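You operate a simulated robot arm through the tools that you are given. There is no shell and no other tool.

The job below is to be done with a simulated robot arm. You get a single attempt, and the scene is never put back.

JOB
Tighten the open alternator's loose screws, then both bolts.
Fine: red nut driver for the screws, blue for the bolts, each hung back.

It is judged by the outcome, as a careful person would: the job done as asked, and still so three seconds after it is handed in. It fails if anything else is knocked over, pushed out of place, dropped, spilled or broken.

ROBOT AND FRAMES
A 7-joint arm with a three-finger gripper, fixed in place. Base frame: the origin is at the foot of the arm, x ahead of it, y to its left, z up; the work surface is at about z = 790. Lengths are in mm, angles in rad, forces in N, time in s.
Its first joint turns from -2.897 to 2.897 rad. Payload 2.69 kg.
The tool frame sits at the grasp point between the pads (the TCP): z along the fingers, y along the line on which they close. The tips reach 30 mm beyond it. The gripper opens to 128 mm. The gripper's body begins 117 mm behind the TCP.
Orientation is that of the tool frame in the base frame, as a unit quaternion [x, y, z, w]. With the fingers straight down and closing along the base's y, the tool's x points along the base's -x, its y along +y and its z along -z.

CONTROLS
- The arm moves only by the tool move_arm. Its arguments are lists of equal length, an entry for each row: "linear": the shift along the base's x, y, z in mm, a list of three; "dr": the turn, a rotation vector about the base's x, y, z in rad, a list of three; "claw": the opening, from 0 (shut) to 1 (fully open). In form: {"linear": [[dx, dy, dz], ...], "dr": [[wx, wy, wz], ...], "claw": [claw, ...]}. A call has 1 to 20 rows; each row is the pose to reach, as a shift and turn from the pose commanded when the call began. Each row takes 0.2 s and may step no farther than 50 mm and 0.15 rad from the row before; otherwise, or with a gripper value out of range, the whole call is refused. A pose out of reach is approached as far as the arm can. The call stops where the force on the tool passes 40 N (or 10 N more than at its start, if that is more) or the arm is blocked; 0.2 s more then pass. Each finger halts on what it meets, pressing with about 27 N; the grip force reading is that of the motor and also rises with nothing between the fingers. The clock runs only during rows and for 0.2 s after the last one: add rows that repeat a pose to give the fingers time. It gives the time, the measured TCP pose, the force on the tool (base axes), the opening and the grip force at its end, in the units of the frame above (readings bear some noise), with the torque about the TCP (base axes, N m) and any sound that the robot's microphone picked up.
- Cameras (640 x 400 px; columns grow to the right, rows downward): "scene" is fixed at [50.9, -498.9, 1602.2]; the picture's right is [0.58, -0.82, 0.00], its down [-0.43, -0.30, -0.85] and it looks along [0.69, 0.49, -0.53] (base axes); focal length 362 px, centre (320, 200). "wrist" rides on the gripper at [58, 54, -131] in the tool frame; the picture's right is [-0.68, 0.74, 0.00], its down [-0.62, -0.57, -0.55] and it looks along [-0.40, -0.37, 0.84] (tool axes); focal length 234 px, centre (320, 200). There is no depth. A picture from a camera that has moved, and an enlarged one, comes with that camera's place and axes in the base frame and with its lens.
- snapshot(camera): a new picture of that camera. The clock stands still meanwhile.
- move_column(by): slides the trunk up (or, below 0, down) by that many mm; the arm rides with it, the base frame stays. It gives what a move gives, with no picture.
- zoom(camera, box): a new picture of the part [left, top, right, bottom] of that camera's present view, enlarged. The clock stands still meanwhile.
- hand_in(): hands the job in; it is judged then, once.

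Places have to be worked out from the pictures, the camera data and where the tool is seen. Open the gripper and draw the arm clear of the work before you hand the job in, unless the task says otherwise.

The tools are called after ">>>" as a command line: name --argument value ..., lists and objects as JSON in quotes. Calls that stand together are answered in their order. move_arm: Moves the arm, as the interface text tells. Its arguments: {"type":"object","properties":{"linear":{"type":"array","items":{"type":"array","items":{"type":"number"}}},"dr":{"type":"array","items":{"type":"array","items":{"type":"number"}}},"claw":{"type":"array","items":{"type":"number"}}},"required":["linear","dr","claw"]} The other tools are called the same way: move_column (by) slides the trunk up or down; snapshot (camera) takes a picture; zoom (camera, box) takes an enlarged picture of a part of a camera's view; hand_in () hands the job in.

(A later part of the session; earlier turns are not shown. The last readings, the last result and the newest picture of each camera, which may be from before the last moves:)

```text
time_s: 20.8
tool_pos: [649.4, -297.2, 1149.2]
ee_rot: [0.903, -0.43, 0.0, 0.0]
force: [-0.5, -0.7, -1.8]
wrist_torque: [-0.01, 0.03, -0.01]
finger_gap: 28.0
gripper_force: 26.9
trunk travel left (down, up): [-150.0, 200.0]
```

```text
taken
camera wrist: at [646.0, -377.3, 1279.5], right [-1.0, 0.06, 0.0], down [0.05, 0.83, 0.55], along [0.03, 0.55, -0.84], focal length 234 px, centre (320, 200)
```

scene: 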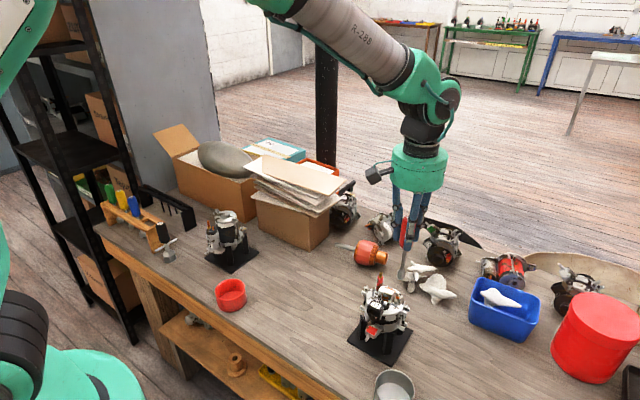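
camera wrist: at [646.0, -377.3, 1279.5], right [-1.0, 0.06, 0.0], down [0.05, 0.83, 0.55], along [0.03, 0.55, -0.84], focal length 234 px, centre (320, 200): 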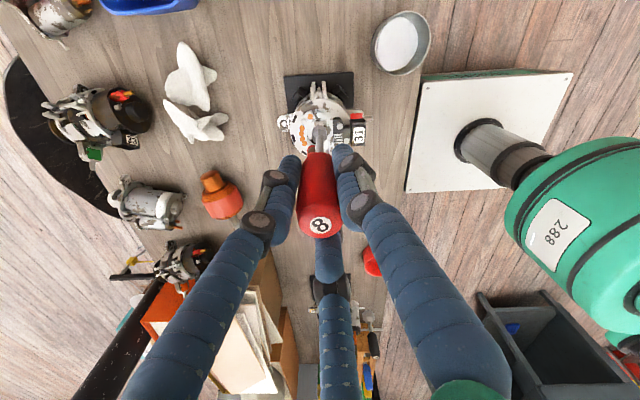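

The wrist follows to +2.25 rad. I'll probe a bit further and use this vantage (looking from the -y side) for a close view of the screws.

>>> zoom --camera "wrist" --box '[270, 70, 370, 160]'

>>> zoom --camera "wrist" --box '[290, 110, 350, 160]'

>>> zoom --camera "scene" --box '[365, 240, 425, 320]'

```text
4.44 times, centred on (320, 115) of wrist
camera zoom: at [646.0, -377.3, 1279.5], right [-1.0, 0.06, 0.0], down [0.05, 0.83, 0.55], along [0.03, 0.55, -0.84], focal length 1041 px, centre (320, 578)
```

zoom: 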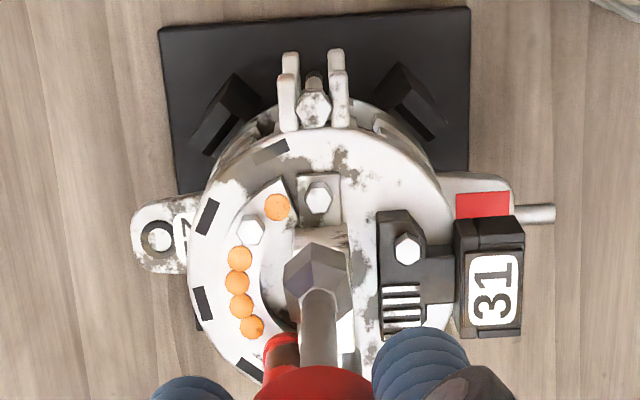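

```text
8.00 times, centred on (320, 135) of wrist
camera zoom: at [646.0, -377.3, 1279.5], right [-1.0, 0.06, 0.0], down [0.05, 0.83, 0.55], along [0.03, 0.55, -0.84], focal length 1873 px, centre (320, 720)
```

zoom: 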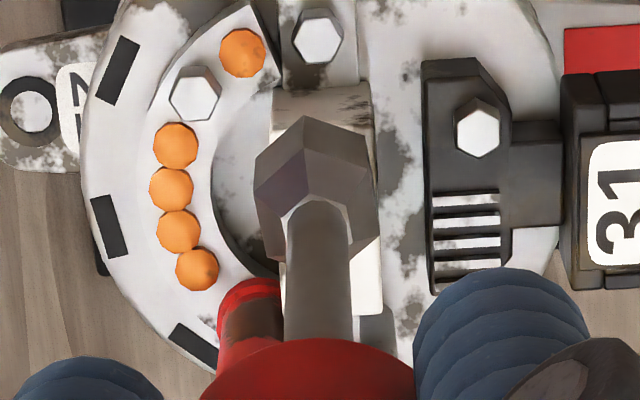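

```text
5.00 times, centred on (395, 280) of scene
camera zoom: at [50.9, -498.9, 1602.2], right [0.58, -0.82, 0.0], down [-0.43, -0.3, -0.85], along [0.69, 0.49, -0.53], focal length 1812 px, centre (-55, -200)
```

zoom: 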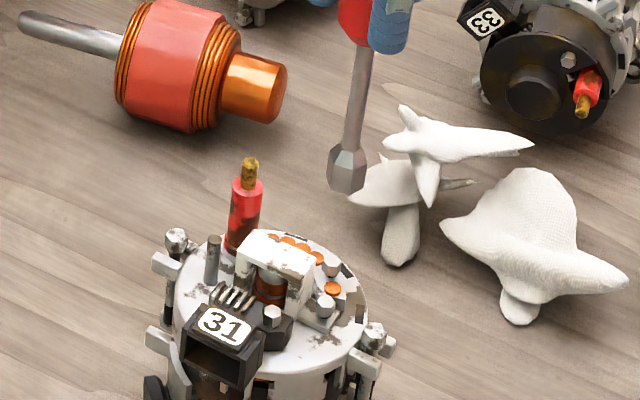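

From the -y side S2 lines up with the driver's axis. The white bracket wall is close to S2, so I'll measure the clearance with the tightest zooms.

>>> zoom --camera "wrist" --box '[305, 105, 335, 130]'

>>> zoom --camera "scene" --box '[383, 287, 411, 305]'

>>> zoom --camera "scene" --box '[390, 255, 420, 285]'

```text
16.00 times, centred on (320, 118) of wrist
camera zoom: at [646.0, -377.3, 1279.5], right [-1.0, 0.06, 0.0], down [0.05, 0.83, 0.55], along [0.03, 0.55, -0.84], focal length 3747 px, centre (320, 1520)
```

zoom: 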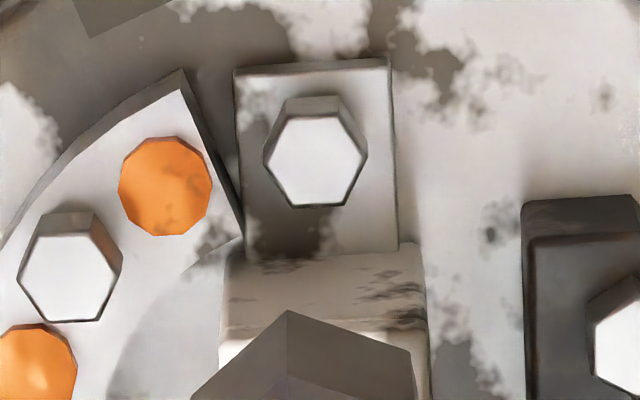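

```text
16.00 times, centred on (397, 296) of scene
camera zoom: at [50.9, -498.9, 1602.2], right [0.58, -0.82, 0.0], down [-0.43, -0.3, -0.85], along [0.69, 0.49, -0.53], focal length 5797 px, centre (-912, -1336)
```

zoom: 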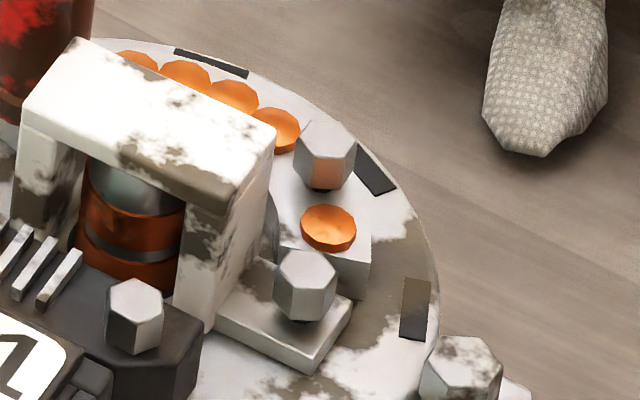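

```text
13.33 times, centred on (405, 270) of scene
camera zoom: at [50.9, -498.9, 1602.2], right [0.58, -0.82, 0.0], down [-0.43, -0.3, -0.85], along [0.69, 0.49, -0.53], focal length 4831 px, centre (-813, -733)
```

zoom: 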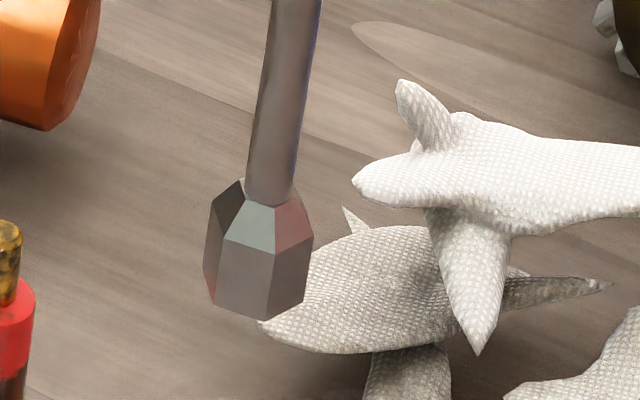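

S2's head is 8 mm hex with corners along ±x, at (650.4, -297.7, top 941) in the wrist frame; the bracket wall is about 10 mm away, just more than the socket's corner radius (9.8 mm). The socket currently has corners along ±y, so I'll turn +0.43 rad so its flats line up with the head and face the wall.

>>> move_arm --linear '[[0, 0, 0], [0, 0, 0], [0, 0, 0], [0, 0, 0], [0, 0, 0]]' --dr '[[0, 0, 0.14], [0, 0, 0.28], [0, 0, 0.43], [0, 0, 0.43], [0, 0, 0.43]]' --claw '[0, 0, 0, 0, 0]'

>>> zoom --camera "wrist" --box '[290, 100, 350, 150]'

>>> zoom --camera "wrist" --box '[305, 95, 335, 120]'

```text
time_s: 22.0
tool_pos: [657.9, -280.3, 1148.9]
ee_rot: [0.966, -0.257, -0.002, 0.013]
force: [1.0, -0.5, -1.9]
wrist_torque: [0.04, 0.08, 0.0]
finger_gap: 28.0
gripper_force: 26.7
out of reach, approached as far as the arm can: row 3, 4, 5
trunk travel left (down, up): [-150.0, 200.0]
```

```text
8.00 times, centred on (320, 125) of wrist
camera zoom: at [683.9, -354.2, 1281.7], right [-0.95, -0.3, 0.02], down [-0.25, 0.81, 0.53], along [-0.17, 0.5, -0.85], focal length 1873 px, centre (320, 800)
```

zoom: 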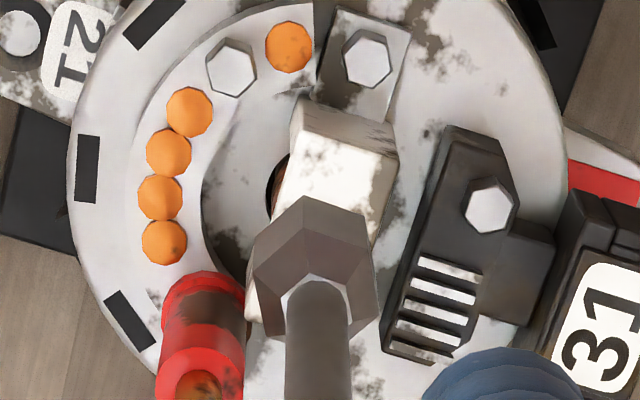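

```text
16.00 times, centred on (320, 108) of wrist
camera zoom: at [683.9, -354.2, 1281.7], right [-0.95, -0.3, 0.02], down [-0.25, 0.81, 0.53], along [-0.17, 0.5, -0.85], focal length 3747 px, centre (320, 1680)
```

zoom: 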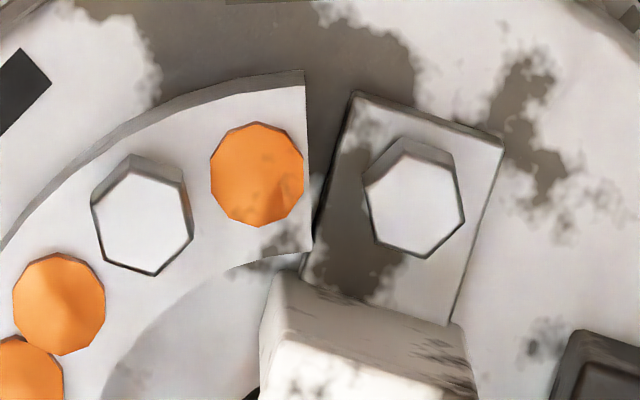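

That exceeded the wrist's reach (limit near +2.5 rad), so I return to an equivalent alignment 60° back (yaw ≈ 1.63).

>>> move_arm --linear '[[0, 0, 0], [0, 0, 0], [0, 0, 0], [0, 0, 0], [0, 0, 0], [0, 0, 0], [0, 0, 0], [0, 0, 0], [0, 0, 0]]' --dr '[[0, 0, -0.15], [0, 0, -0.3], [0, 0, -0.45], [0, 0, -0.6], [0, 0, -0.75], [0, 0, -0.9], [0, 0, -1.047], [0, 0, -1.047], [0, 0, -1.047]]' --claw '[0, 0, 0, 0, 0, 0, 0, 0, 0]'

>>> zoom --camera "wrist" --box '[290, 100, 350, 150]'

>>> zoom --camera "wrist" --box '[300, 105, 340, 140]'

```text
time_s: 24.0
tool_pos: [658.8, -280.5, 1149.9]
ee_rot: [-0.707, 0.707, 0.008, -0.011]
force: [0.0, 0.8, -0.7]
wrist_torque: [0.0, 0.0, -0.01]
finger_gap: 27.7
gripper_force: 26.9
trunk travel left (down, up): [-150.0, 200.0]
```

```text
8.00 times, centred on (320, 125) of wrist
camera zoom: at [608.6, -339.7, 1281.8], right [-0.74, 0.68, 0.02], down [0.58, 0.62, 0.53], along [0.35, 0.4, -0.85], focal length 1873 px, centre (320, 800)
```

zoom: 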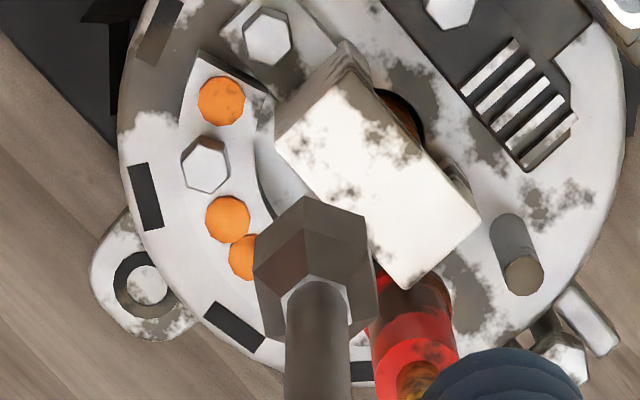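

```text
11.43 times, centred on (320, 122) of wrist
camera zoom: at [608.6, -339.7, 1281.8], right [-0.74, 0.68, 0.02], down [0.58, 0.62, 0.53], along [0.35, 0.4, -0.85], focal length 2676 px, centre (320, 1086)
```

zoom: 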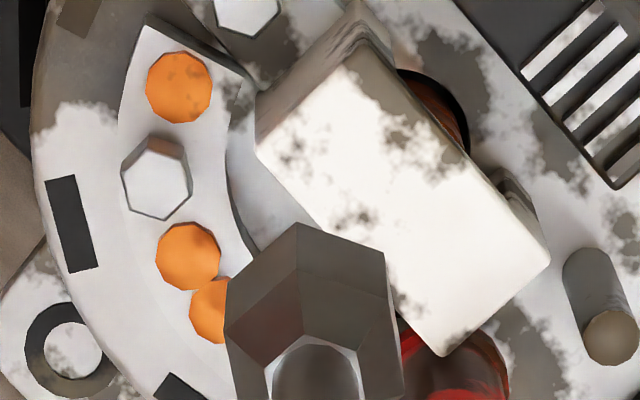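

The commanded pose shifted to the reached one (658.4,-280.4) with about 1.5° of tilt. I correct the tilt, set yaw ≈ 1.635 for hex alignment, and come back over S2.

>>> move_arm --linear '[[-4, -9, 0], [-8, -17.3, 0], [-8, -17.3, 0], [-8, -17.3, 0]]' --dr '[[0.002, -0.013, 0.03], [0.004, -0.027, 0.065], [0.004, -0.027, 0.065], [0.004, -0.027, 0.065]]' --claw '[0, 0, 0, 0]'

>>> zoom --camera "wrist" --box '[300, 105, 340, 140]'

>>> zoom --camera "scene" --box '[380, 250, 420, 310]'

```text
time_s: 25.0
tool_pos: [650.2, -296.5, 1149.7]
ee_rot: [0.73, -0.683, -0.001, -0.001]
force: [-0.7, -0.7, -2.4]
wrist_torque: [0.0, -0.04, 0.0]
finger_gap: 28.0
gripper_force: 26.7
trunk travel left (down, up): [-150.0, 200.0]
```

```text
11.43 times, centred on (320, 122) of wrist
camera zoom: at [601.0, -360.0, 1279.8], right [-0.78, 0.63, 0.0], down [0.52, 0.65, 0.55], along [0.34, 0.43, -0.84], focal length 2676 px, centre (320, 1086)
```

zoom: 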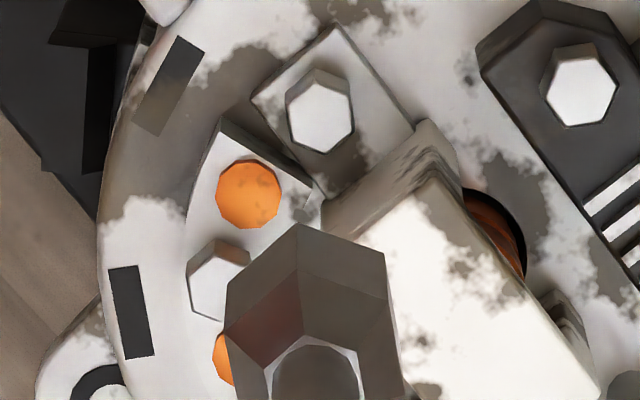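

```text
6.67 times, centred on (400, 280) of scene
camera zoom: at [50.9, -498.9, 1602.2], right [0.58, -0.82, 0.0], down [-0.43, -0.3, -0.85], along [0.69, 0.49, -0.53], focal length 2416 px, centre (-213, -333)
```

zoom: 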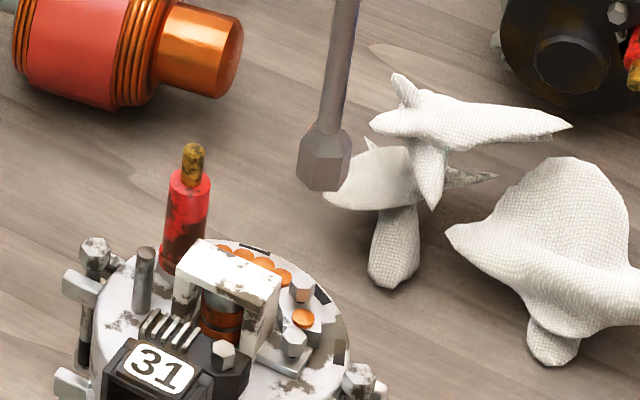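

Tilt is corrected (yaw 1.637) and S2 is within about 1 mm of the axis. I descend to TCP z ≈ 1097 (socket mouth about 27 mm above the head) for a closer alignment check.

>>> move_arm --linear '[[0, 0, -20], [0, 0, -40], [0, 0, -52], [0, 0, -52], [0, 0, -52]]' --dr '[[0, 0, 0], [0, 0, 0], [0, 0, 0], [0, 0, 0], [0, 0, 0]]' --claw '[0, 0, 0, 0, 0]'

>>> zoom --camera "wrist" --box '[300, 110, 340, 145]'

>>> zoom --camera "scene" --box '[380, 275, 412, 307]'

```text
time_s: 26.2
tool_pos: [649.2, -297.2, 1097.2]
ee_rot: [0.73, -0.683, 0.0, -0.001]
force: [0.4, 0.0, -1.0]
wrist_torque: [0.01, 0.0, 0.01]
finger_gap: 27.8
gripper_force: 27.5
trunk travel left (down, up): [-150.0, 200.0]
```

```text
11.43 times, centred on (320, 128) of wrist
camera zoom: at [600.5, -359.8, 1228.4], right [-0.78, 0.63, 0.0], down [0.52, 0.65, 0.55], along [0.34, 0.43, -0.84], focal length 2676 px, centre (320, 1029)
```

zoom: 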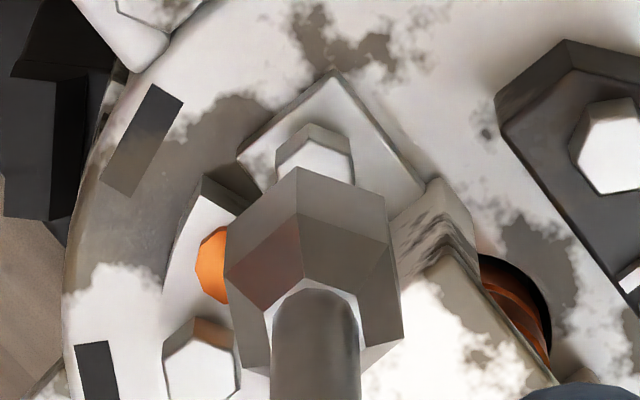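

```text
12.50 times, centred on (396, 291) of scene
camera zoom: at [50.9, -498.9, 1602.2], right [0.58, -0.82, 0.0], down [-0.43, -0.3, -0.85], along [0.69, 0.49, -0.53], focal length 4529 px, centre (-630, -938)
```

zoom: 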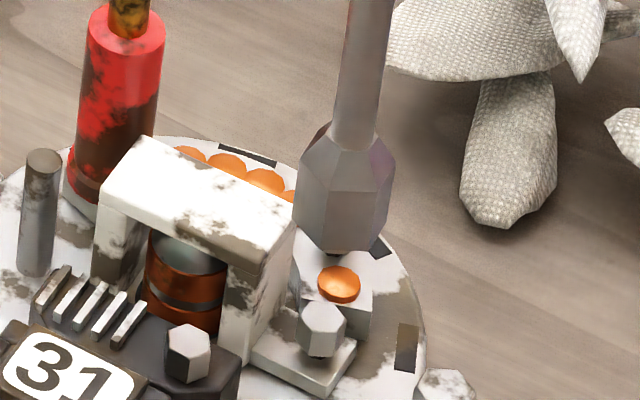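

Both views suggest the driver axis is about 1 mm off from S2 toward -y. I'll zoom tighter to measure it.

>>> zoom --camera "scene" --box '[388, 284, 412, 302]'

>>> zoom --camera "wrist" --box '[306, 114, 336, 134]'

```text
16.00 times, centred on (400, 293) of scene
camera zoom: at [50.9, -498.9, 1602.2], right [0.58, -0.82, 0.0], down [-0.43, -0.3, -0.85], along [0.69, 0.49, -0.53], focal length 5797 px, centre (-960, -1288)
```

zoom: 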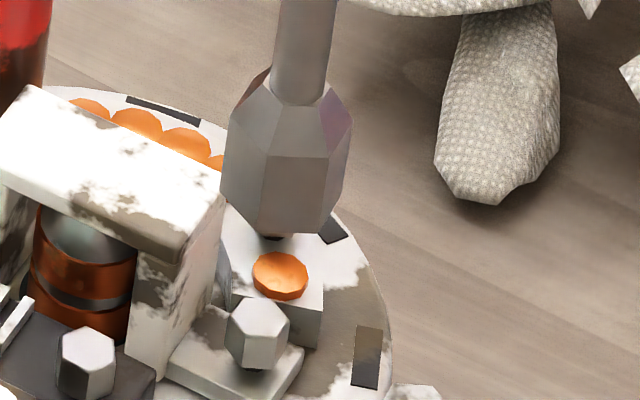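

```text
16.00 times, centred on (321, 124) of wrist
camera zoom: at [600.5, -359.8, 1228.4], right [-0.78, 0.63, 0.0], down [0.52, 0.65, 0.55], along [0.34, 0.43, -0.84], focal length 3747 px, centre (304, 1416)
```

zoom: 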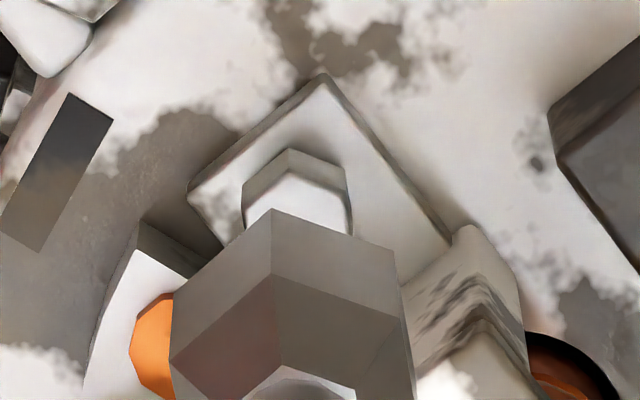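

The view now gives alignment across (-0.78,0.63) to about 0.2 mm; I need the perpendicular component, so I turn the wrist -π/2 here (mouth still above everything nearby) and look again.

>>> move_arm --linear '[[0, 0, 0], [0, 0, 0], [0, 0, 0], [0, 0, 0], [0, 0, 0], [0, 0, 0], [0, 0, 0], [0, 0, 0], [0, 0, 0], [0, 0, 0], [0, 0, 0], [0, 0, 0]]' --dr '[[0, 0, -0.15], [0, 0, -0.3], [0, 0, -0.45], [0, 0, -0.6], [0, 0, -0.75], [0, 0, -0.9], [0, 0, -1.05], [0, 0, -1.2], [0, 0, -1.35], [0, 0, -1.5], [0, 0, -1.571], [0, 0, -1.571]]' --claw '[0, 0, 0, 0, 0, 0, 0, 0, 0, 0, 0, 0]'

>>> zoom --camera "wrist" --box '[305, 105, 335, 130]'

>>> zoom --camera "wrist" --box '[290, 90, 350, 140]'

```text
time_s: 28.8
tool_pos: [649.6, -298.9, 1098.1]
ee_rot: [-0.033, 0.999, 0.0, 0.001]
force: [0.5, 0.1, -0.6]
wrist_torque: [0.01, 0.03, 0.01]
finger_gap: 28.0
gripper_force: 27.1
trunk travel left (down, up): [-150.0, 200.0]
```

```text
16.00 times, centred on (320, 118) of wrist
camera zoom: at [589.2, -249.6, 1228.7], right [0.63, 0.78, 0.0], down [0.65, -0.52, 0.55], along [0.43, -0.34, -0.84], focal length 3747 px, centre (320, 1520)
```

zoom: 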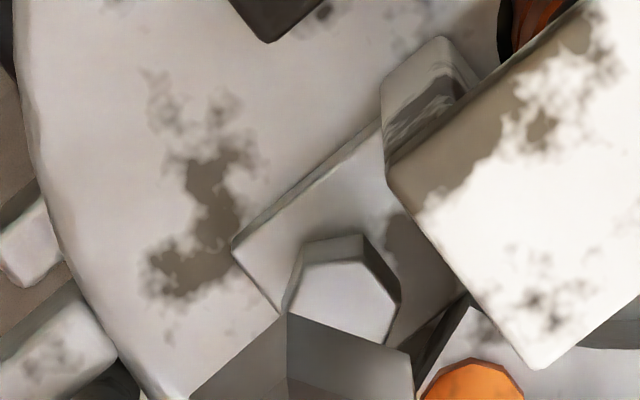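

```text
8.00 times, centred on (320, 115) of wrist
camera zoom: at [589.2, -249.6, 1228.7], right [0.63, 0.78, 0.0], down [0.65, -0.52, 0.55], along [0.43, -0.34, -0.84], focal length 1873 px, centre (320, 880)
```

zoom: 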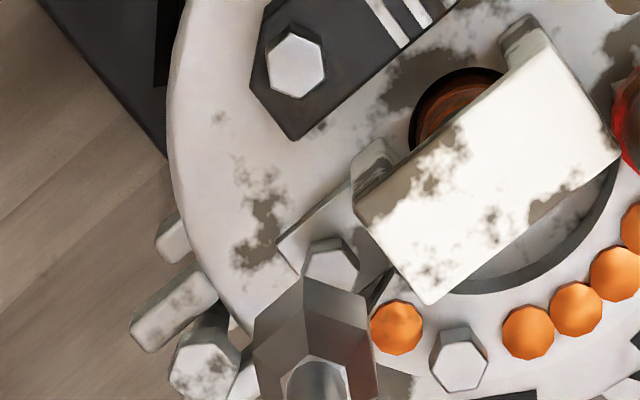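

S2 appears about 2 mm from the axis toward (+x,+y) in this view, maybe because the arm hasn't fully settled. I'll hold for a second and re-measure.

>>> move_arm --linear '[[0, 0, 0], [0, 0, 0], [0, 0, 0], [0, 0, 0], [0, 0, 0]]' --dr '[[0, 0, 0], [0, 0, 0], [0, 0, 0], [0, 0, 0], [0, 0, 0]]' --claw '[0, 0, 0, 0, 0]'

>>> zoom --camera "wrist" --box '[305, 105, 335, 130]'

>>> zoom --camera "scene" --box '[388, 284, 412, 302]'

```text
time_s: 30.0
tool_pos: [650.0, -298.7, 1098.4]
ee_rot: [-0.034, 0.999, 0.001, -0.001]
force: [-0.5, 1.1, -0.5]
wrist_torque: [-0.01, -0.01, 0.02]
finger_gap: 28.0
gripper_force: 27.3
trunk travel left (down, up): [-150.0, 200.0]
```

```text
16.00 times, centred on (320, 118) of wrist
camera zoom: at [589.1, -249.6, 1228.6], right [0.63, 0.78, 0.0], down [0.65, -0.52, 0.55], along [0.43, -0.34, -0.84], focal length 3747 px, centre (320, 1520)
```

zoom: 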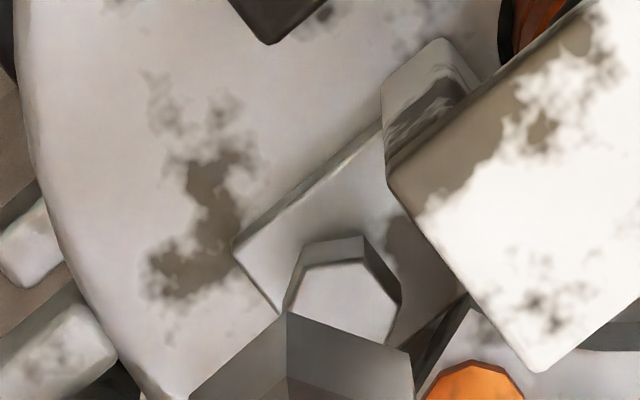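

```text
16.00 times, centred on (400, 293) of scene
camera zoom: at [50.9, -498.9, 1602.2], right [0.58, -0.82, 0.0], down [-0.43, -0.3, -0.85], along [0.69, 0.49, -0.53], focal length 5797 px, centre (-960, -1288)
```

zoom: 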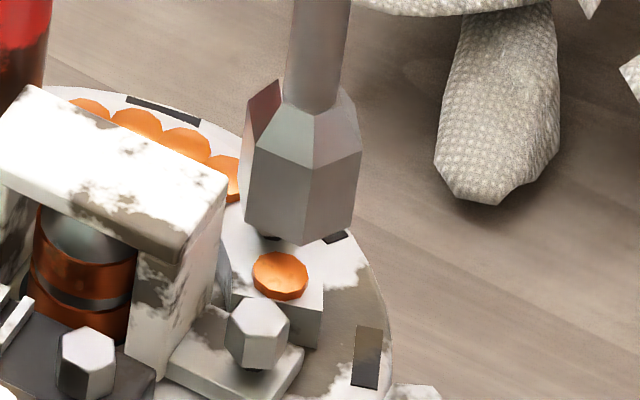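

The position is settled; the socket's axis sits ~1.2 mm off the TCP and the arm drifts slightly with yaw, so alignment is best at yaw 1.637, where all views agree within ~0.5 mm. I turn back there and descend until the mouth is ~7 mm above S2.

>>> move_arm --linear '[[0, 0, 0], [0, 0, 0], [0, 0, 0], [0, 0, 0], [0, 0, 0], [0, 0, 0], [0, 0, 0], [0, 0, 0], [0, 0, 0], [0, 0, 0], [0, 0, 0], [0, 0, -5], [0, 0, -10], [0, 0, -15], [0, 0, -19], [0, 0, -19], [0, 0, -19]]' --dr '[[0, 0, 0.15], [0, 0, 0.3], [0, 0, 0.45], [0, 0, 0.6], [0, 0, 0.75], [0, 0, 0.9], [0, 0, 1.05], [0, 0, 1.2], [0, 0, 1.35], [0, 0, 1.5], [0, 0, 1.571], [0, 0, 1.571], [0, 0, 1.571], [0, 0, 1.571], [0, 0, 1.571], [0, 0, 1.571], [0, 0, 1.571]]' --claw '[0, 0, 0, 0, 0, 0, 0, 0, 0, 0, 0, 0, 0, 0, 0, 0, 0]'

>>> zoom --camera "scene" --box '[388, 284, 412, 302]'

>>> zoom --camera "wrist" --box '[305, 110, 335, 135]'

```text
time_s: 33.6
tool_pos: [649.3, -298.5, 1078.8]
ee_rot: [0.731, -0.683, 0.0, 0.0]
force: [0.8, 0.1, -0.3]
wrist_torque: [-0.03, 0.02, 0.02]
finger_gap: 27.7
gripper_force: 27.0
trunk travel left (down, up): [-150.0, 200.0]
```

```text
16.00 times, centred on (400, 293) of scene
camera zoom: at [50.9, -498.9, 1602.2], right [0.58, -0.82, 0.0], down [-0.43, -0.3, -0.85], along [0.69, 0.49, -0.53], focal length 5797 px, centre (-960, -1288)
```

zoom: 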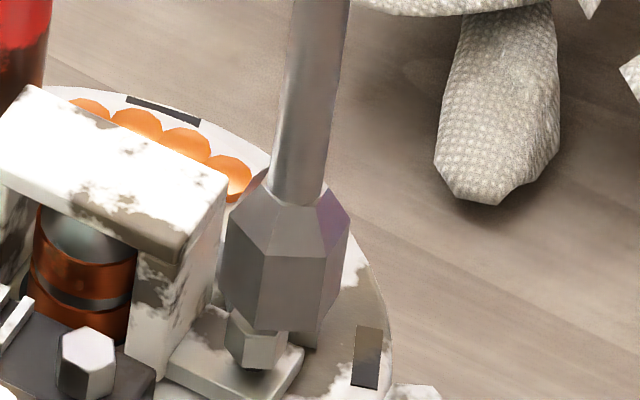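

```text
16.00 times, centred on (320, 122) of wrist
camera zoom: at [600.9, -361.6, 1209.1], right [-0.78, 0.63, 0.0], down [0.52, 0.65, 0.55], along [0.34, 0.43, -0.84], focal length 3747 px, centre (320, 1440)
```

zoom: 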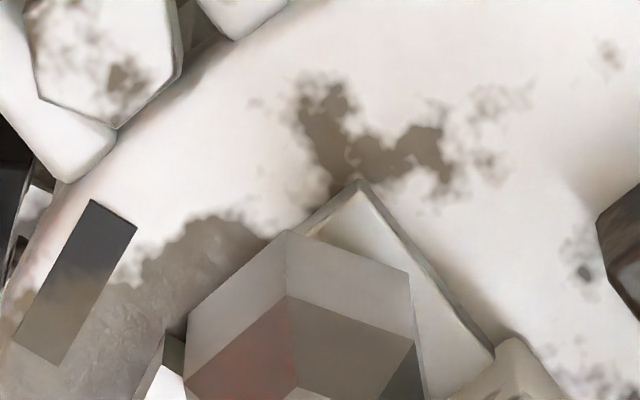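

The socket has crept about 2 mm toward -y (seen in the scene view and readings). I correct by (-0.6, +2.1) and re-check before going on.

>>> move_arm --linear '[[-0.6, 2.1, 0], [-0.6, 2.1, 0], [-0.6, 2.1, 0]]' --dr '[[0, 0, 0], [0, 0, 0], [0, 0, 0]]' --claw '[0, 0, 0]'

>>> zoom --camera "scene" --box '[388, 288, 412, 306]'

>>> zoom --camera "wrist" --box '[305, 110, 335, 135]'

```text
time_s: 34.4
tool_pos: [650.0, -296.9, 1078.3]
ee_rot: [0.73, -0.683, -0.001, 0.0]
force: [-0.7, 0.5, -1.1]
wrist_torque: [0.01, 0.01, 0.02]
finger_gap: 27.9
gripper_force: 27.1
trunk travel left (down, up): [-150.0, 200.0]
```

```text
16.00 times, centred on (400, 297) of scene
camera zoom: at [50.9, -498.9, 1602.2], right [0.58, -0.82, 0.0], down [-0.43, -0.3, -0.85], along [0.69, 0.49, -0.53], focal length 5797 px, centre (-960, -1352)
```

zoom: 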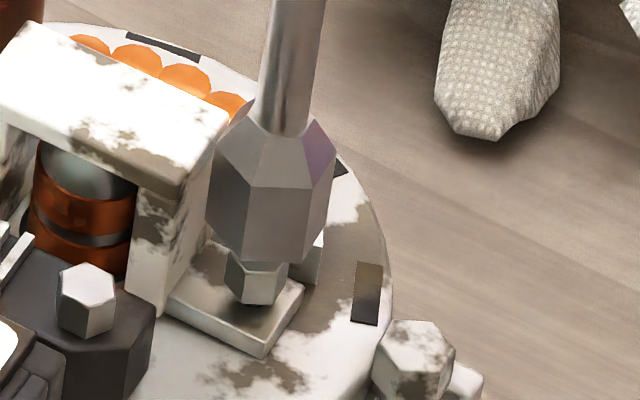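

```text
16.00 times, centred on (320, 122) of wrist
camera zoom: at [600.5, -359.5, 1209.3], right [-0.78, 0.63, 0.0], down [0.52, 0.65, 0.55], along [0.34, 0.43, -0.84], focal length 3747 px, centre (320, 1440)
```

zoom: 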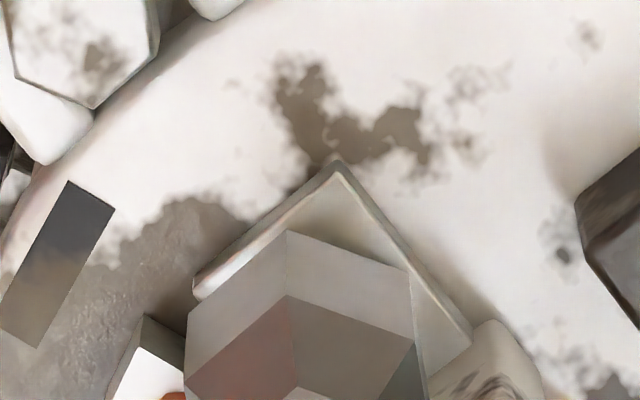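

Alignment is now within ~0.3 mm in both views. I lower the last 7 mm slowly until about touching the head and watch the force.

>>> move_arm --linear '[[0, 0, -1.5], [0, 0, -3], [0, 0, -4.5], [0, 0, -6], [0, 0, -7.5], [0, 0, -7.5]]' --dr '[[0, 0, 0], [0, 0, 0], [0, 0, 0], [0, 0, 0], [0, 0, 0], [0, 0, 0]]' --claw '[0, 0, 0, 0, 0, 0]'

>>> zoom --camera "scene" --box '[388, 288, 412, 306]'

```text
time_s: 35.8
tool_pos: [649.7, -296.9, 1071.6]
ee_rot: [0.73, -0.683, 0.0, 0.0]
force: [0.5, -0.9, -0.5]
wrist_torque: [0.01, 0.0, -0.01]
finger_gap: 27.7
gripper_force: 26.6
trunk travel left (down, up): [-150.0, 200.0]
```

```text
16.00 times, centred on (400, 297) of scene
camera zoom: at [50.9, -498.9, 1602.2], right [0.58, -0.82, 0.0], down [-0.43, -0.3, -0.85], along [0.69, 0.49, -0.53], focal length 5797 px, centre (-960, -1352)
```

zoom: 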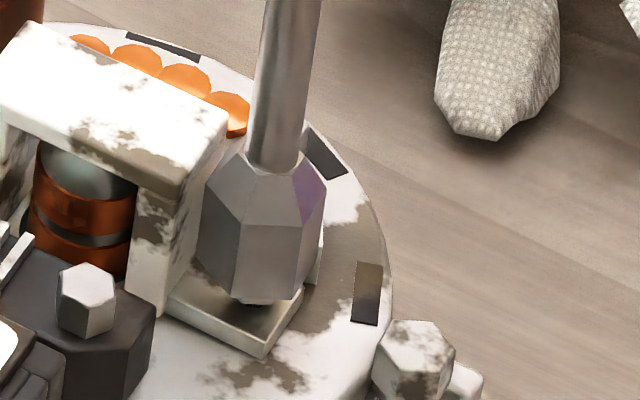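

The mouth is now level with the head's top, no force yet. I press on by another 3 mm slowly to seat the socket.

>>> move_arm --linear '[[0, 0, -1], [0, 0, -2], [0, 0, -3], [0, 0, -3]]' --dr '[[0, 0, 0], [0, 0, 0], [0, 0, 0], [0, 0, 0]]' --claw '[0, 0, 0, 0]'

>>> zoom --camera "scene" --box '[388, 288, 412, 306]'

```text
time_s: 36.8
tool_pos: [649.1, -297.3, 1069.7]
ee_rot: [0.73, -0.683, 0.0, 0.0]
force: [0.5, 0.0, -1.3]
wrist_torque: [0.01, -0.02, 0.01]
finger_gap: 28.0
gripper_force: 27.4
trunk travel left (down, up): [-150.0, 200.0]
```

```text
16.00 times, centred on (400, 297) of scene
camera zoom: at [50.9, -498.9, 1602.2], right [0.58, -0.82, 0.0], down [-0.43, -0.3, -0.85], along [0.69, 0.49, -0.53], focal length 5797 px, centre (-960, -1352)
```

zoom: 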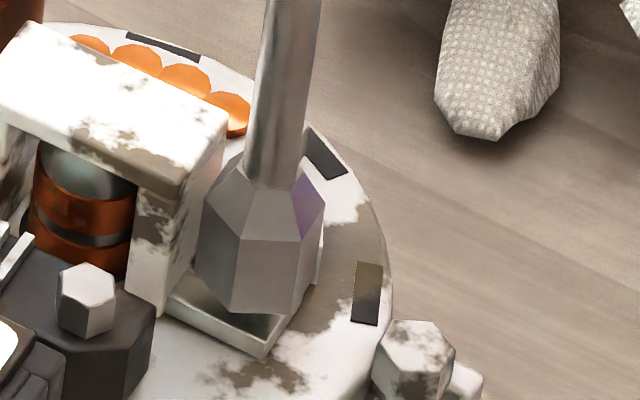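

No resistance: the socket has slid over the head. I continue down slowly to find the full engagement.

>>> move_arm --linear '[[0, 0, -1], [0, 0, -2], [0, 0, -3], [0, 0, -3]]' --dr '[[0, 0, 0], [0, 0, 0], [0, 0, 0], [0, 0, 0]]' --claw '[0, 0, 0, 0]'

>>> zoom --camera "scene" --box '[388, 288, 412, 306]'

```text
time_s: 37.8
tool_pos: [649.2, -296.5, 1066.2]
ee_rot: [0.73, -0.683, 0.0, 0.0]
force: [1.1, 0.2, -1.3]
wrist_torque: [0.03, 0.02, 0.0]
finger_gap: 27.9
gripper_force: 26.7
trunk travel left (down, up): [-150.0, 200.0]
```

```text
16.00 times, centred on (400, 297) of scene
camera zoom: at [50.9, -498.9, 1602.2], right [0.58, -0.82, 0.0], down [-0.43, -0.3, -0.85], along [0.69, 0.49, -0.53], focal length 5797 px, centre (-960, -1352)
```

zoom: 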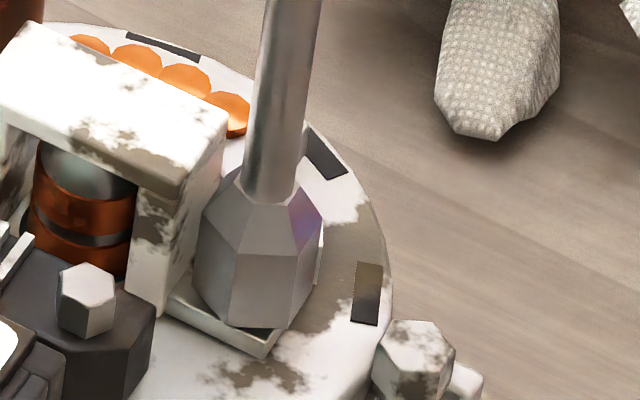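

Engaged about 5 mm with no resistance. I now try a first clockwise turn of 0.9 rad and watch torque and sound.

>>> move_arm --linear '[[0, 0, 0], [0, 0, 0], [0, 0, 0], [0, 0, 0], [0, 0, 0], [0, 0, 0], [0, 0, 0]]' --dr '[[0, 0, -0.15], [0, 0, -0.3], [0, 0, -0.45], [0, 0, -0.6], [0, 0, -0.75], [0, 0, -0.9], [0, 0, -0.9]]' --claw '[0, 0, 0, 0, 0, 0, 0]'

>>> zoom --camera "scene" --box '[388, 288, 412, 306]'

```text
time_s: 39.4
tool_pos: [650.4, -296.3, 1066.2]
ee_rot: [-0.36, 0.933, 0.0, 0.0]
force: [0.3, -0.5, -1.1]
wrist_torque: [-0.01, -0.03, -0.01]
finger_gap: 27.8
gripper_force: 26.2
trunk travel left (down, up): [-150.0, 200.0]
```

```text
16.00 times, centred on (400, 297) of scene
camera zoom: at [50.9, -498.9, 1602.2], right [0.58, -0.82, 0.0], down [-0.43, -0.3, -0.85], along [0.69, 0.49, -0.53], focal length 5797 px, centre (-960, -1352)
```

zoom: 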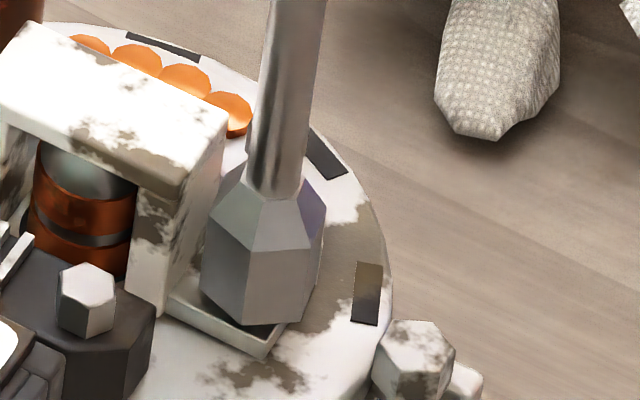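

The torque is near zero, as for a free-running screw (or no engagement). I turn another 1.5 rad, then lift 9 mm to see whether the head moved.

>>> move_arm --linear '[[0, 0, 0], [0, 0, 0], [0, 0, 0], [0, 0, 0], [0, 0, 0], [0, 0, 0], [0, 0, 0], [0, 0, 0], [0, 0, 0], [0, 0, 0], [0, 0, 0]]' --dr '[[0, 0, -0.15], [0, 0, -0.3], [0, 0, -0.45], [0, 0, -0.6], [0, 0, -0.75], [0, 0, -0.9], [0, 0, -1.05], [0, 0, -1.2], [0, 0, -1.35], [0, 0, -1.5], [0, 0, -1.5]]' --claw '[0, 0, 0, 0, 0, 0, 0, 0, 0, 0, 0]'

>>> zoom --camera "scene" --box '[388, 288, 412, 306]'

```text
time_s: 41.8
tool_pos: [650.3, -296.8, 1066.2]
ee_rot: [0.373, 0.928, -0.001, 0.0]
force: [5.1, 2.6, -1.3]
wrist_torque: [0.29, -0.69, -0.02]
finger_gap: 27.7
gripper_force: 27.0
trunk travel left (down, up): [-150.0, 200.0]
```

```text
16.00 times, centred on (400, 297) of scene
camera zoom: at [50.9, -498.9, 1602.2], right [0.58, -0.82, 0.0], down [-0.43, -0.3, -0.85], along [0.69, 0.49, -0.53], focal length 5797 px, centre (-960, -1352)
```

zoom: 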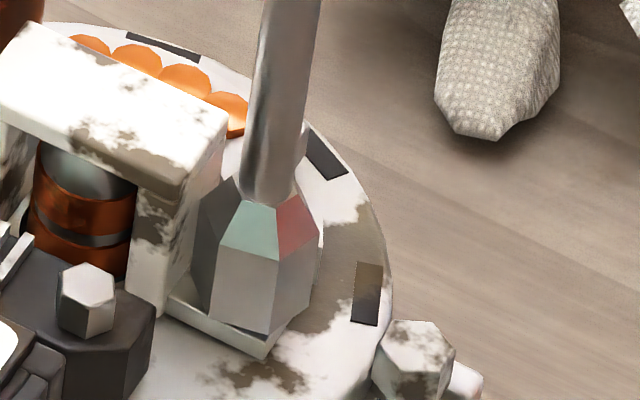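

A lateral force of about 5 N (+x,+y) at the socket shows it's truly held by the head. I re-centre by (+0.7,+0.5) to relieve it before turning on.

>>> move_arm --linear '[[0.7, 0.5, 0], [0.7, 0.5, 0]]' --dr '[[0, 0, 0], [0, 0, 0]]' --claw '[0, 0]'

```text
time_s: 42.4
tool_pos: [648.7, -296.2, 1066.9]
ee_rot: [0.372, 0.928, -0.001, -0.001]
force: [1.1, -0.1, -0.9]
wrist_torque: [0.02, -0.1, 0.01]
finger_gap: 28.0
gripper_force: 27.3
trunk travel left (down, up): [-150.0, 200.0]
```

Force is relieved. I continue clockwise in segments, adding a small sideways compensation for the off-axis grip.

>>> move_arm --linear '[[0, 0, 0], [0.1, -0.1, 0], [0.2, -0.1, 0], [0.3, -0.2, 0], [0.4, -0.3, 0], [0.5, -0.4, 0], [0.6, -0.4, 0], [0.6, -0.4, 0]]' --dr '[[0, 0, -0.15], [0, 0, -0.3], [0, 0, -0.45], [0, 0, -0.6], [0, 0, -0.75], [0, 0, -0.9], [0, 0, -1.05], [0, 0, -1.05]]' --claw '[0, 0, 0, 0, 0, 0, 0, 0]'

>>> zoom --camera "scene" --box '[388, 288, 412, 306]'

```text
time_s: 44.2
tool_pos: [650.5, -296.0, 1066.1]
ee_rot: [0.788, 0.616, -0.001, -0.001]
force: [0.6, -0.2, -0.7]
wrist_torque: [0.02, 0.01, 0.0]
finger_gap: 27.7
gripper_force: 26.9
trunk travel left (down, up): [-150.0, 200.0]
```

```text
16.00 times, centred on (400, 297) of scene
camera zoom: at [50.9, -498.9, 1602.2], right [0.58, -0.82, 0.0], down [-0.43, -0.3, -0.85], along [0.69, 0.49, -0.53], focal length 5797 px, centre (-960, -1352)
```

zoom: 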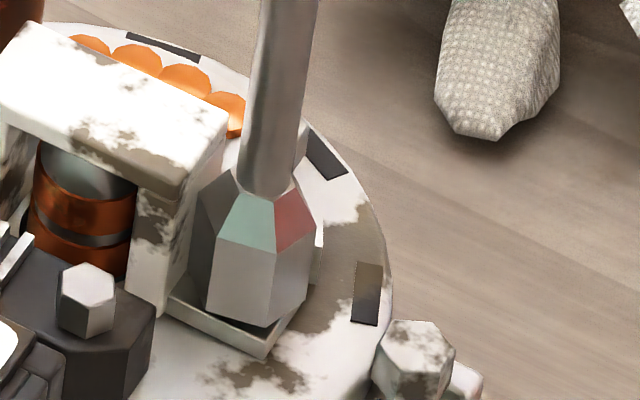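

Forces stay near zero. I lift 9 mm to see how the screw head has changed.

>>> move_arm --linear '[[0, 0, 3], [0, 0, 6], [0, 0, 9], [0, 0, 12], [0, 0, 12]]' --dr '[[0, 0, 0], [0, 0, 0], [0, 0, 0], [0, 0, 0], [0, 0, 0]]' --claw '[0, 0, 0, 0, 0]'

>>> zoom --camera "scene" --box '[388, 288, 412, 306]'

>>> zoom --camera "wrist" --box '[300, 105, 340, 140]'

```text
time_s: 45.4
tool_pos: [649.9, -296.8, 1076.9]
ee_rot: [0.788, 0.616, 0.0, 0.0]
force: [-0.2, 0.8, -1.3]
wrist_torque: [-0.03, -0.03, 0.0]
finger_gap: 28.0
gripper_force: 26.9
trunk travel left (down, up): [-150.0, 200.0]
```

```text
16.00 times, centred on (400, 297) of scene
camera zoom: at [50.9, -498.9, 1602.2], right [0.58, -0.82, 0.0], down [-0.43, -0.3, -0.85], along [0.69, 0.49, -0.53], focal length 5797 px, centre (-960, -1352)
```

zoom: 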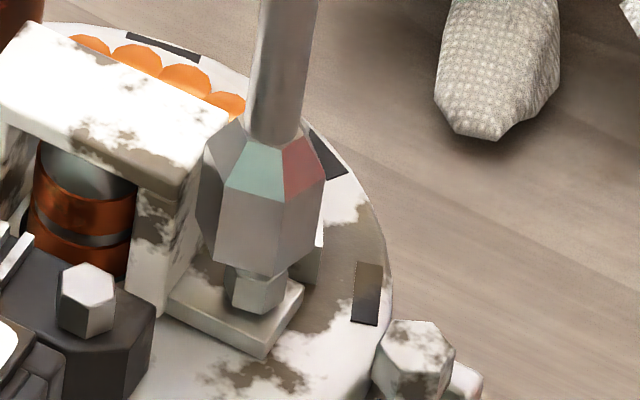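

```text
11.43 times, centred on (320, 122) of wrist
camera zoom: at [717.1, -253.0, 1207.4], right [0.55, -0.83, 0.0], down [-0.7, -0.46, 0.55], along [-0.46, -0.3, -0.84], focal length 2676 px, centre (320, 1086)
```

zoom: 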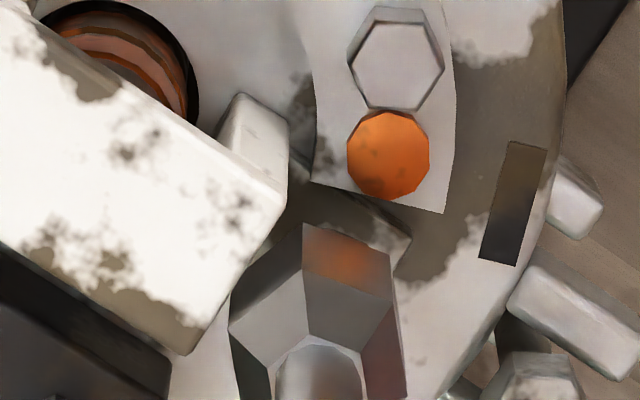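

The head has rotated and dropped by about 2 mm, so the driver is working. I lower back on (same orientation) and keep turning until the torque rises.

>>> move_arm --linear '[[0, 0, -3], [0, 0, -6], [0, 0, -9], [0, 0, -12], [0, 0, -13], [0, 0, -13]]' --dr '[[0, 0, 0], [0, 0, 0], [0, 0, 0], [0, 0, 0], [0, 0, 0], [0, 0, 0]]' --claw '[0, 0, 0, 0, 0, 0]'

>>> move_arm --linear '[[0, 0, 0], [0.1, -0.1, 0], [0.2, -0.1, 0], [0.3, -0.2, 0], [0.3, -0.2, 0]]' --dr '[[0, 0, -0.15], [0, 0, -0.3], [0, 0, -0.45], [0, 0, -0.6], [0, 0, -0.6]]' --claw '[0, 0, 0, 0, 0]'

```text
time_s: 46.8
tool_pos: [650.5, -297.6, 1064.8]
ee_rot: [0.788, 0.616, -0.001, -0.001]
force: [0.4, -0.4, -1.0]
wrist_torque: [0.02, -0.01, 0.01]
finger_gap: 27.8
gripper_force: 27.0
trunk travel left (down, up): [-150.0, 200.0]
```

```text
time_s: 48.0
tool_pos: [652.0, -295.9, 1065.3]
ee_rot: [0.934, 0.356, 0.0, 0.0]
force: [-0.7, -0.5, -1.4]
wrist_torque: [-0.09, -0.04, -0.02]
finger_gap: 28.0
gripper_force: 26.9
trunk travel left (down, up): [-150.0, 200.0]
```

Still free-turning at yaw -2.41. A little further clockwise.

>>> move_arm --linear '[[0, 0, 0], [0, 0, 0], [0, 0, 0], [0, 0, 0]]' --dr '[[0, 0, -0.15], [0, 0, -0.3], [0, 0, -0.42], [0, 0, -0.42]]' --claw '[0, 0, 0, 0]'

>>> zoom --camera "scene" --box '[388, 288, 412, 306]'

```text
time_s: 49.0
tool_pos: [650.4, -296.0, 1065.1]
ee_rot: [0.988, 0.153, -0.001, -0.001]
force: [0.2, -0.9, -1.0]
wrist_torque: [-0.01, 0.0, 0.0]
finger_gap: 27.6
gripper_force: 26.5
trunk travel left (down, up): [-150.0, 200.0]
```

```text
16.00 times, centred on (400, 297) of scene
camera zoom: at [50.9, -498.9, 1602.2], right [0.58, -0.82, 0.0], down [-0.43, -0.3, -0.85], along [0.69, 0.49, -0.53], focal length 5797 px, centre (-960, -1352)
```

zoom: 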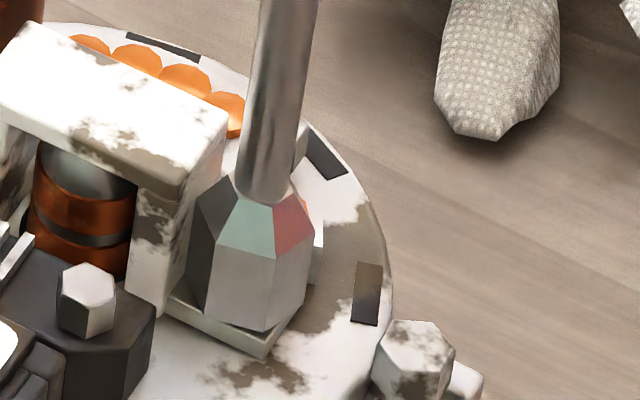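

At yaw -2.83 I lift off to check the head again before winding back.

>>> move_arm --linear '[[0, 0, 4], [0, 0, 8], [0, 0, 12], [0, 0, 16], [0, 0, 16]]' --dr '[[0, 0, 0], [0, 0, 0], [0, 0, 0], [0, 0, 0], [0, 0, 0]]' --claw '[0, 0, 0, 0, 0]'

>>> zoom --camera "scene" --box '[388, 288, 412, 306]'

```text
time_s: 50.2
tool_pos: [650.7, -297.2, 1080.2]
ee_rot: [0.988, 0.154, 0.0, 0.002]
force: [0.6, -0.4, -1.8]
wrist_torque: [0.0, -0.02, 0.0]
finger_gap: 27.9
gripper_force: 26.9
trunk travel left (down, up): [-150.0, 200.0]
```

```text
16.00 times, centred on (400, 297) of scene
camera zoom: at [50.9, -498.9, 1602.2], right [0.58, -0.82, 0.0], down [-0.43, -0.3, -0.85], along [0.69, 0.49, -0.53], focal length 5797 px, centre (-960, -1352)
```

zoom: 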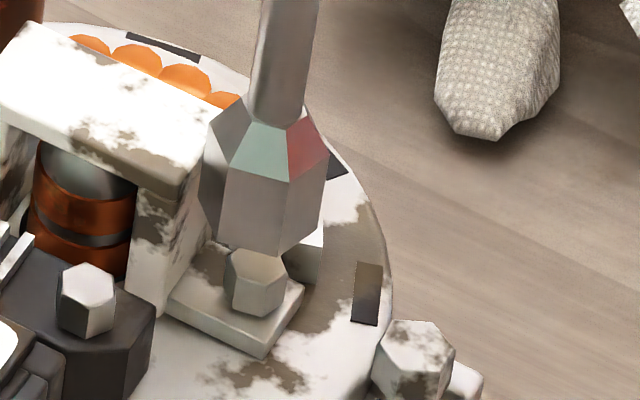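

S2's head has dropped about 2.7 mm and looks nearly seated. I lift clear of the bracket, wind back 4×60° (4.189 rad) and re-engage to turn until it's tight.

>>> move_arm --linear '[[0, 0, 10], [0, 0, 18], [0, 0, 18], [0, 0, 18], [0, 0, 18], [0, 0, 18], [0, 0, 18], [0, 0, 18], [0, 0, 18], [0, 0, 18], [0, 0, 18], [0, 0, 18], [0, 0, 18], [0, 0, 18], [0, 0, 18], [0, 0, 18], [0, 0, 18], [0, 0, 18], [0, 0, 18], [0, 0, 18]]' --dr '[[0, 0, 0], [0, 0, 0.15], [0, 0, 0.3], [0, 0, 0.45], [0, 0, 0.6], [0, 0, 0.75], [0, 0, 0.9], [0, 0, 1.05], [0, 0, 1.2], [0, 0, 1.35], [0, 0, 1.5], [0, 0, 1.65], [0, 0, 1.8], [0, 0, 1.95], [0, 0, 2.1], [0, 0, 2.25], [0, 0, 2.4], [0, 0, 2.5], [0, 0, 2.6], [0, 0, 2.6]]' --claw '[0, 0, 0, 0, 0, 0, 0, 0, 0, 0, 0, 0, 0, 0, 0, 0, 0, 0, 0, 0]'

>>> move_arm --linear '[[0, 0, 0], [0, 0, 0], [0, 0, 0], [0, 0, 0], [0, 0, 0], [0, 0, 0], [0, 0, 0], [0, 0, 0], [0, 0, 0], [0, 0, 0], [0, 0, 0], [0, 0, 0], [0, 0, 0]]' --dr '[[0, 0, 0.15], [0, 0, 0.3], [0, 0, 0.45], [0, 0, 0.6], [0, 0, 0.75], [0, 0, 0.9], [0, 0, 1.05], [0, 0, 1.2], [0, 0, 1.35], [0, 0, 1.5], [0, 0, 1.589], [0, 0, 1.589], [0, 0, 1.589]]' --claw '[0, 0, 0, 0, 0, 0, 0, 0, 0, 0, 0, 0, 0]'

>>> zoom --camera "scene" --box '[388, 284, 412, 302]'

>>> zoom --camera "wrist" --box '[300, 105, 340, 140]'

```text
time_s: 54.4
tool_pos: [650.2, -295.2, 1097.8]
ee_rot: [0.116, 0.993, 0.0, 0.0]
force: [-0.7, 0.1, -0.6]
wrist_torque: [0.02, 0.01, -0.01]
finger_gap: 28.0
gripper_force: 26.9
trunk travel left (down, up): [-150.0, 200.0]
```

```text
time_s: 57.2
tool_pos: [650.4, -296.0, 1098.2]
ee_rot: [-0.627, 0.779, 0.0, 0.0]
force: [0.0, 0.1, -1.1]
wrist_torque: [-0.02, -0.01, 0.0]
finger_gap: 27.6
gripper_force: 26.5
trunk travel left (down, up): [-150.0, 200.0]
```

```text
16.00 times, centred on (400, 293) of scene
camera zoom: at [50.9, -498.9, 1602.2], right [0.58, -0.82, 0.0], down [-0.43, -0.3, -0.85], along [0.69, 0.49, -0.53], focal length 5797 px, centre (-960, -1288)
```

zoom: 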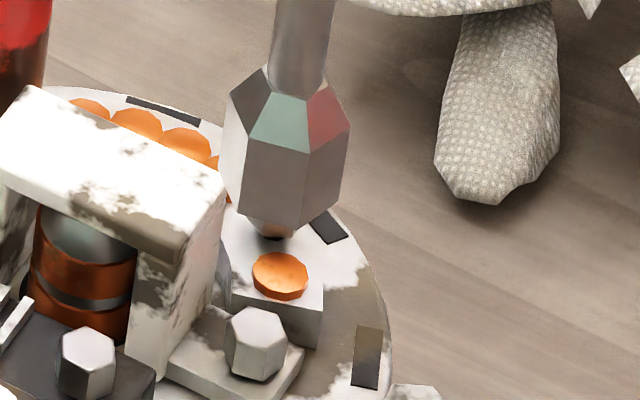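

```text
11.43 times, centred on (320, 122) of wrist
camera zoom: at [586.5, -342.7, 1229.2], right [-0.58, 0.82, 0.0], down [0.68, 0.48, 0.55], along [0.45, 0.32, -0.84], focal length 2676 px, centre (320, 1086)
```

zoom: 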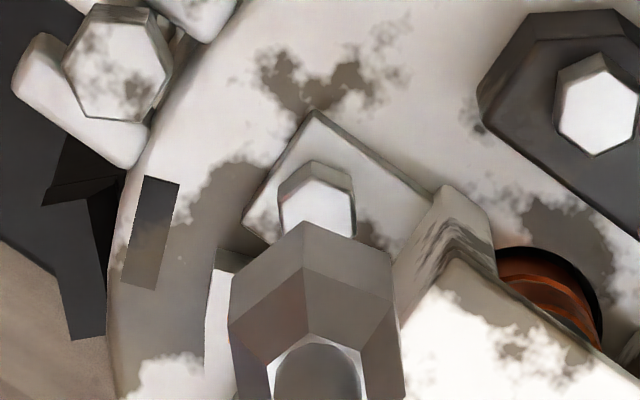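

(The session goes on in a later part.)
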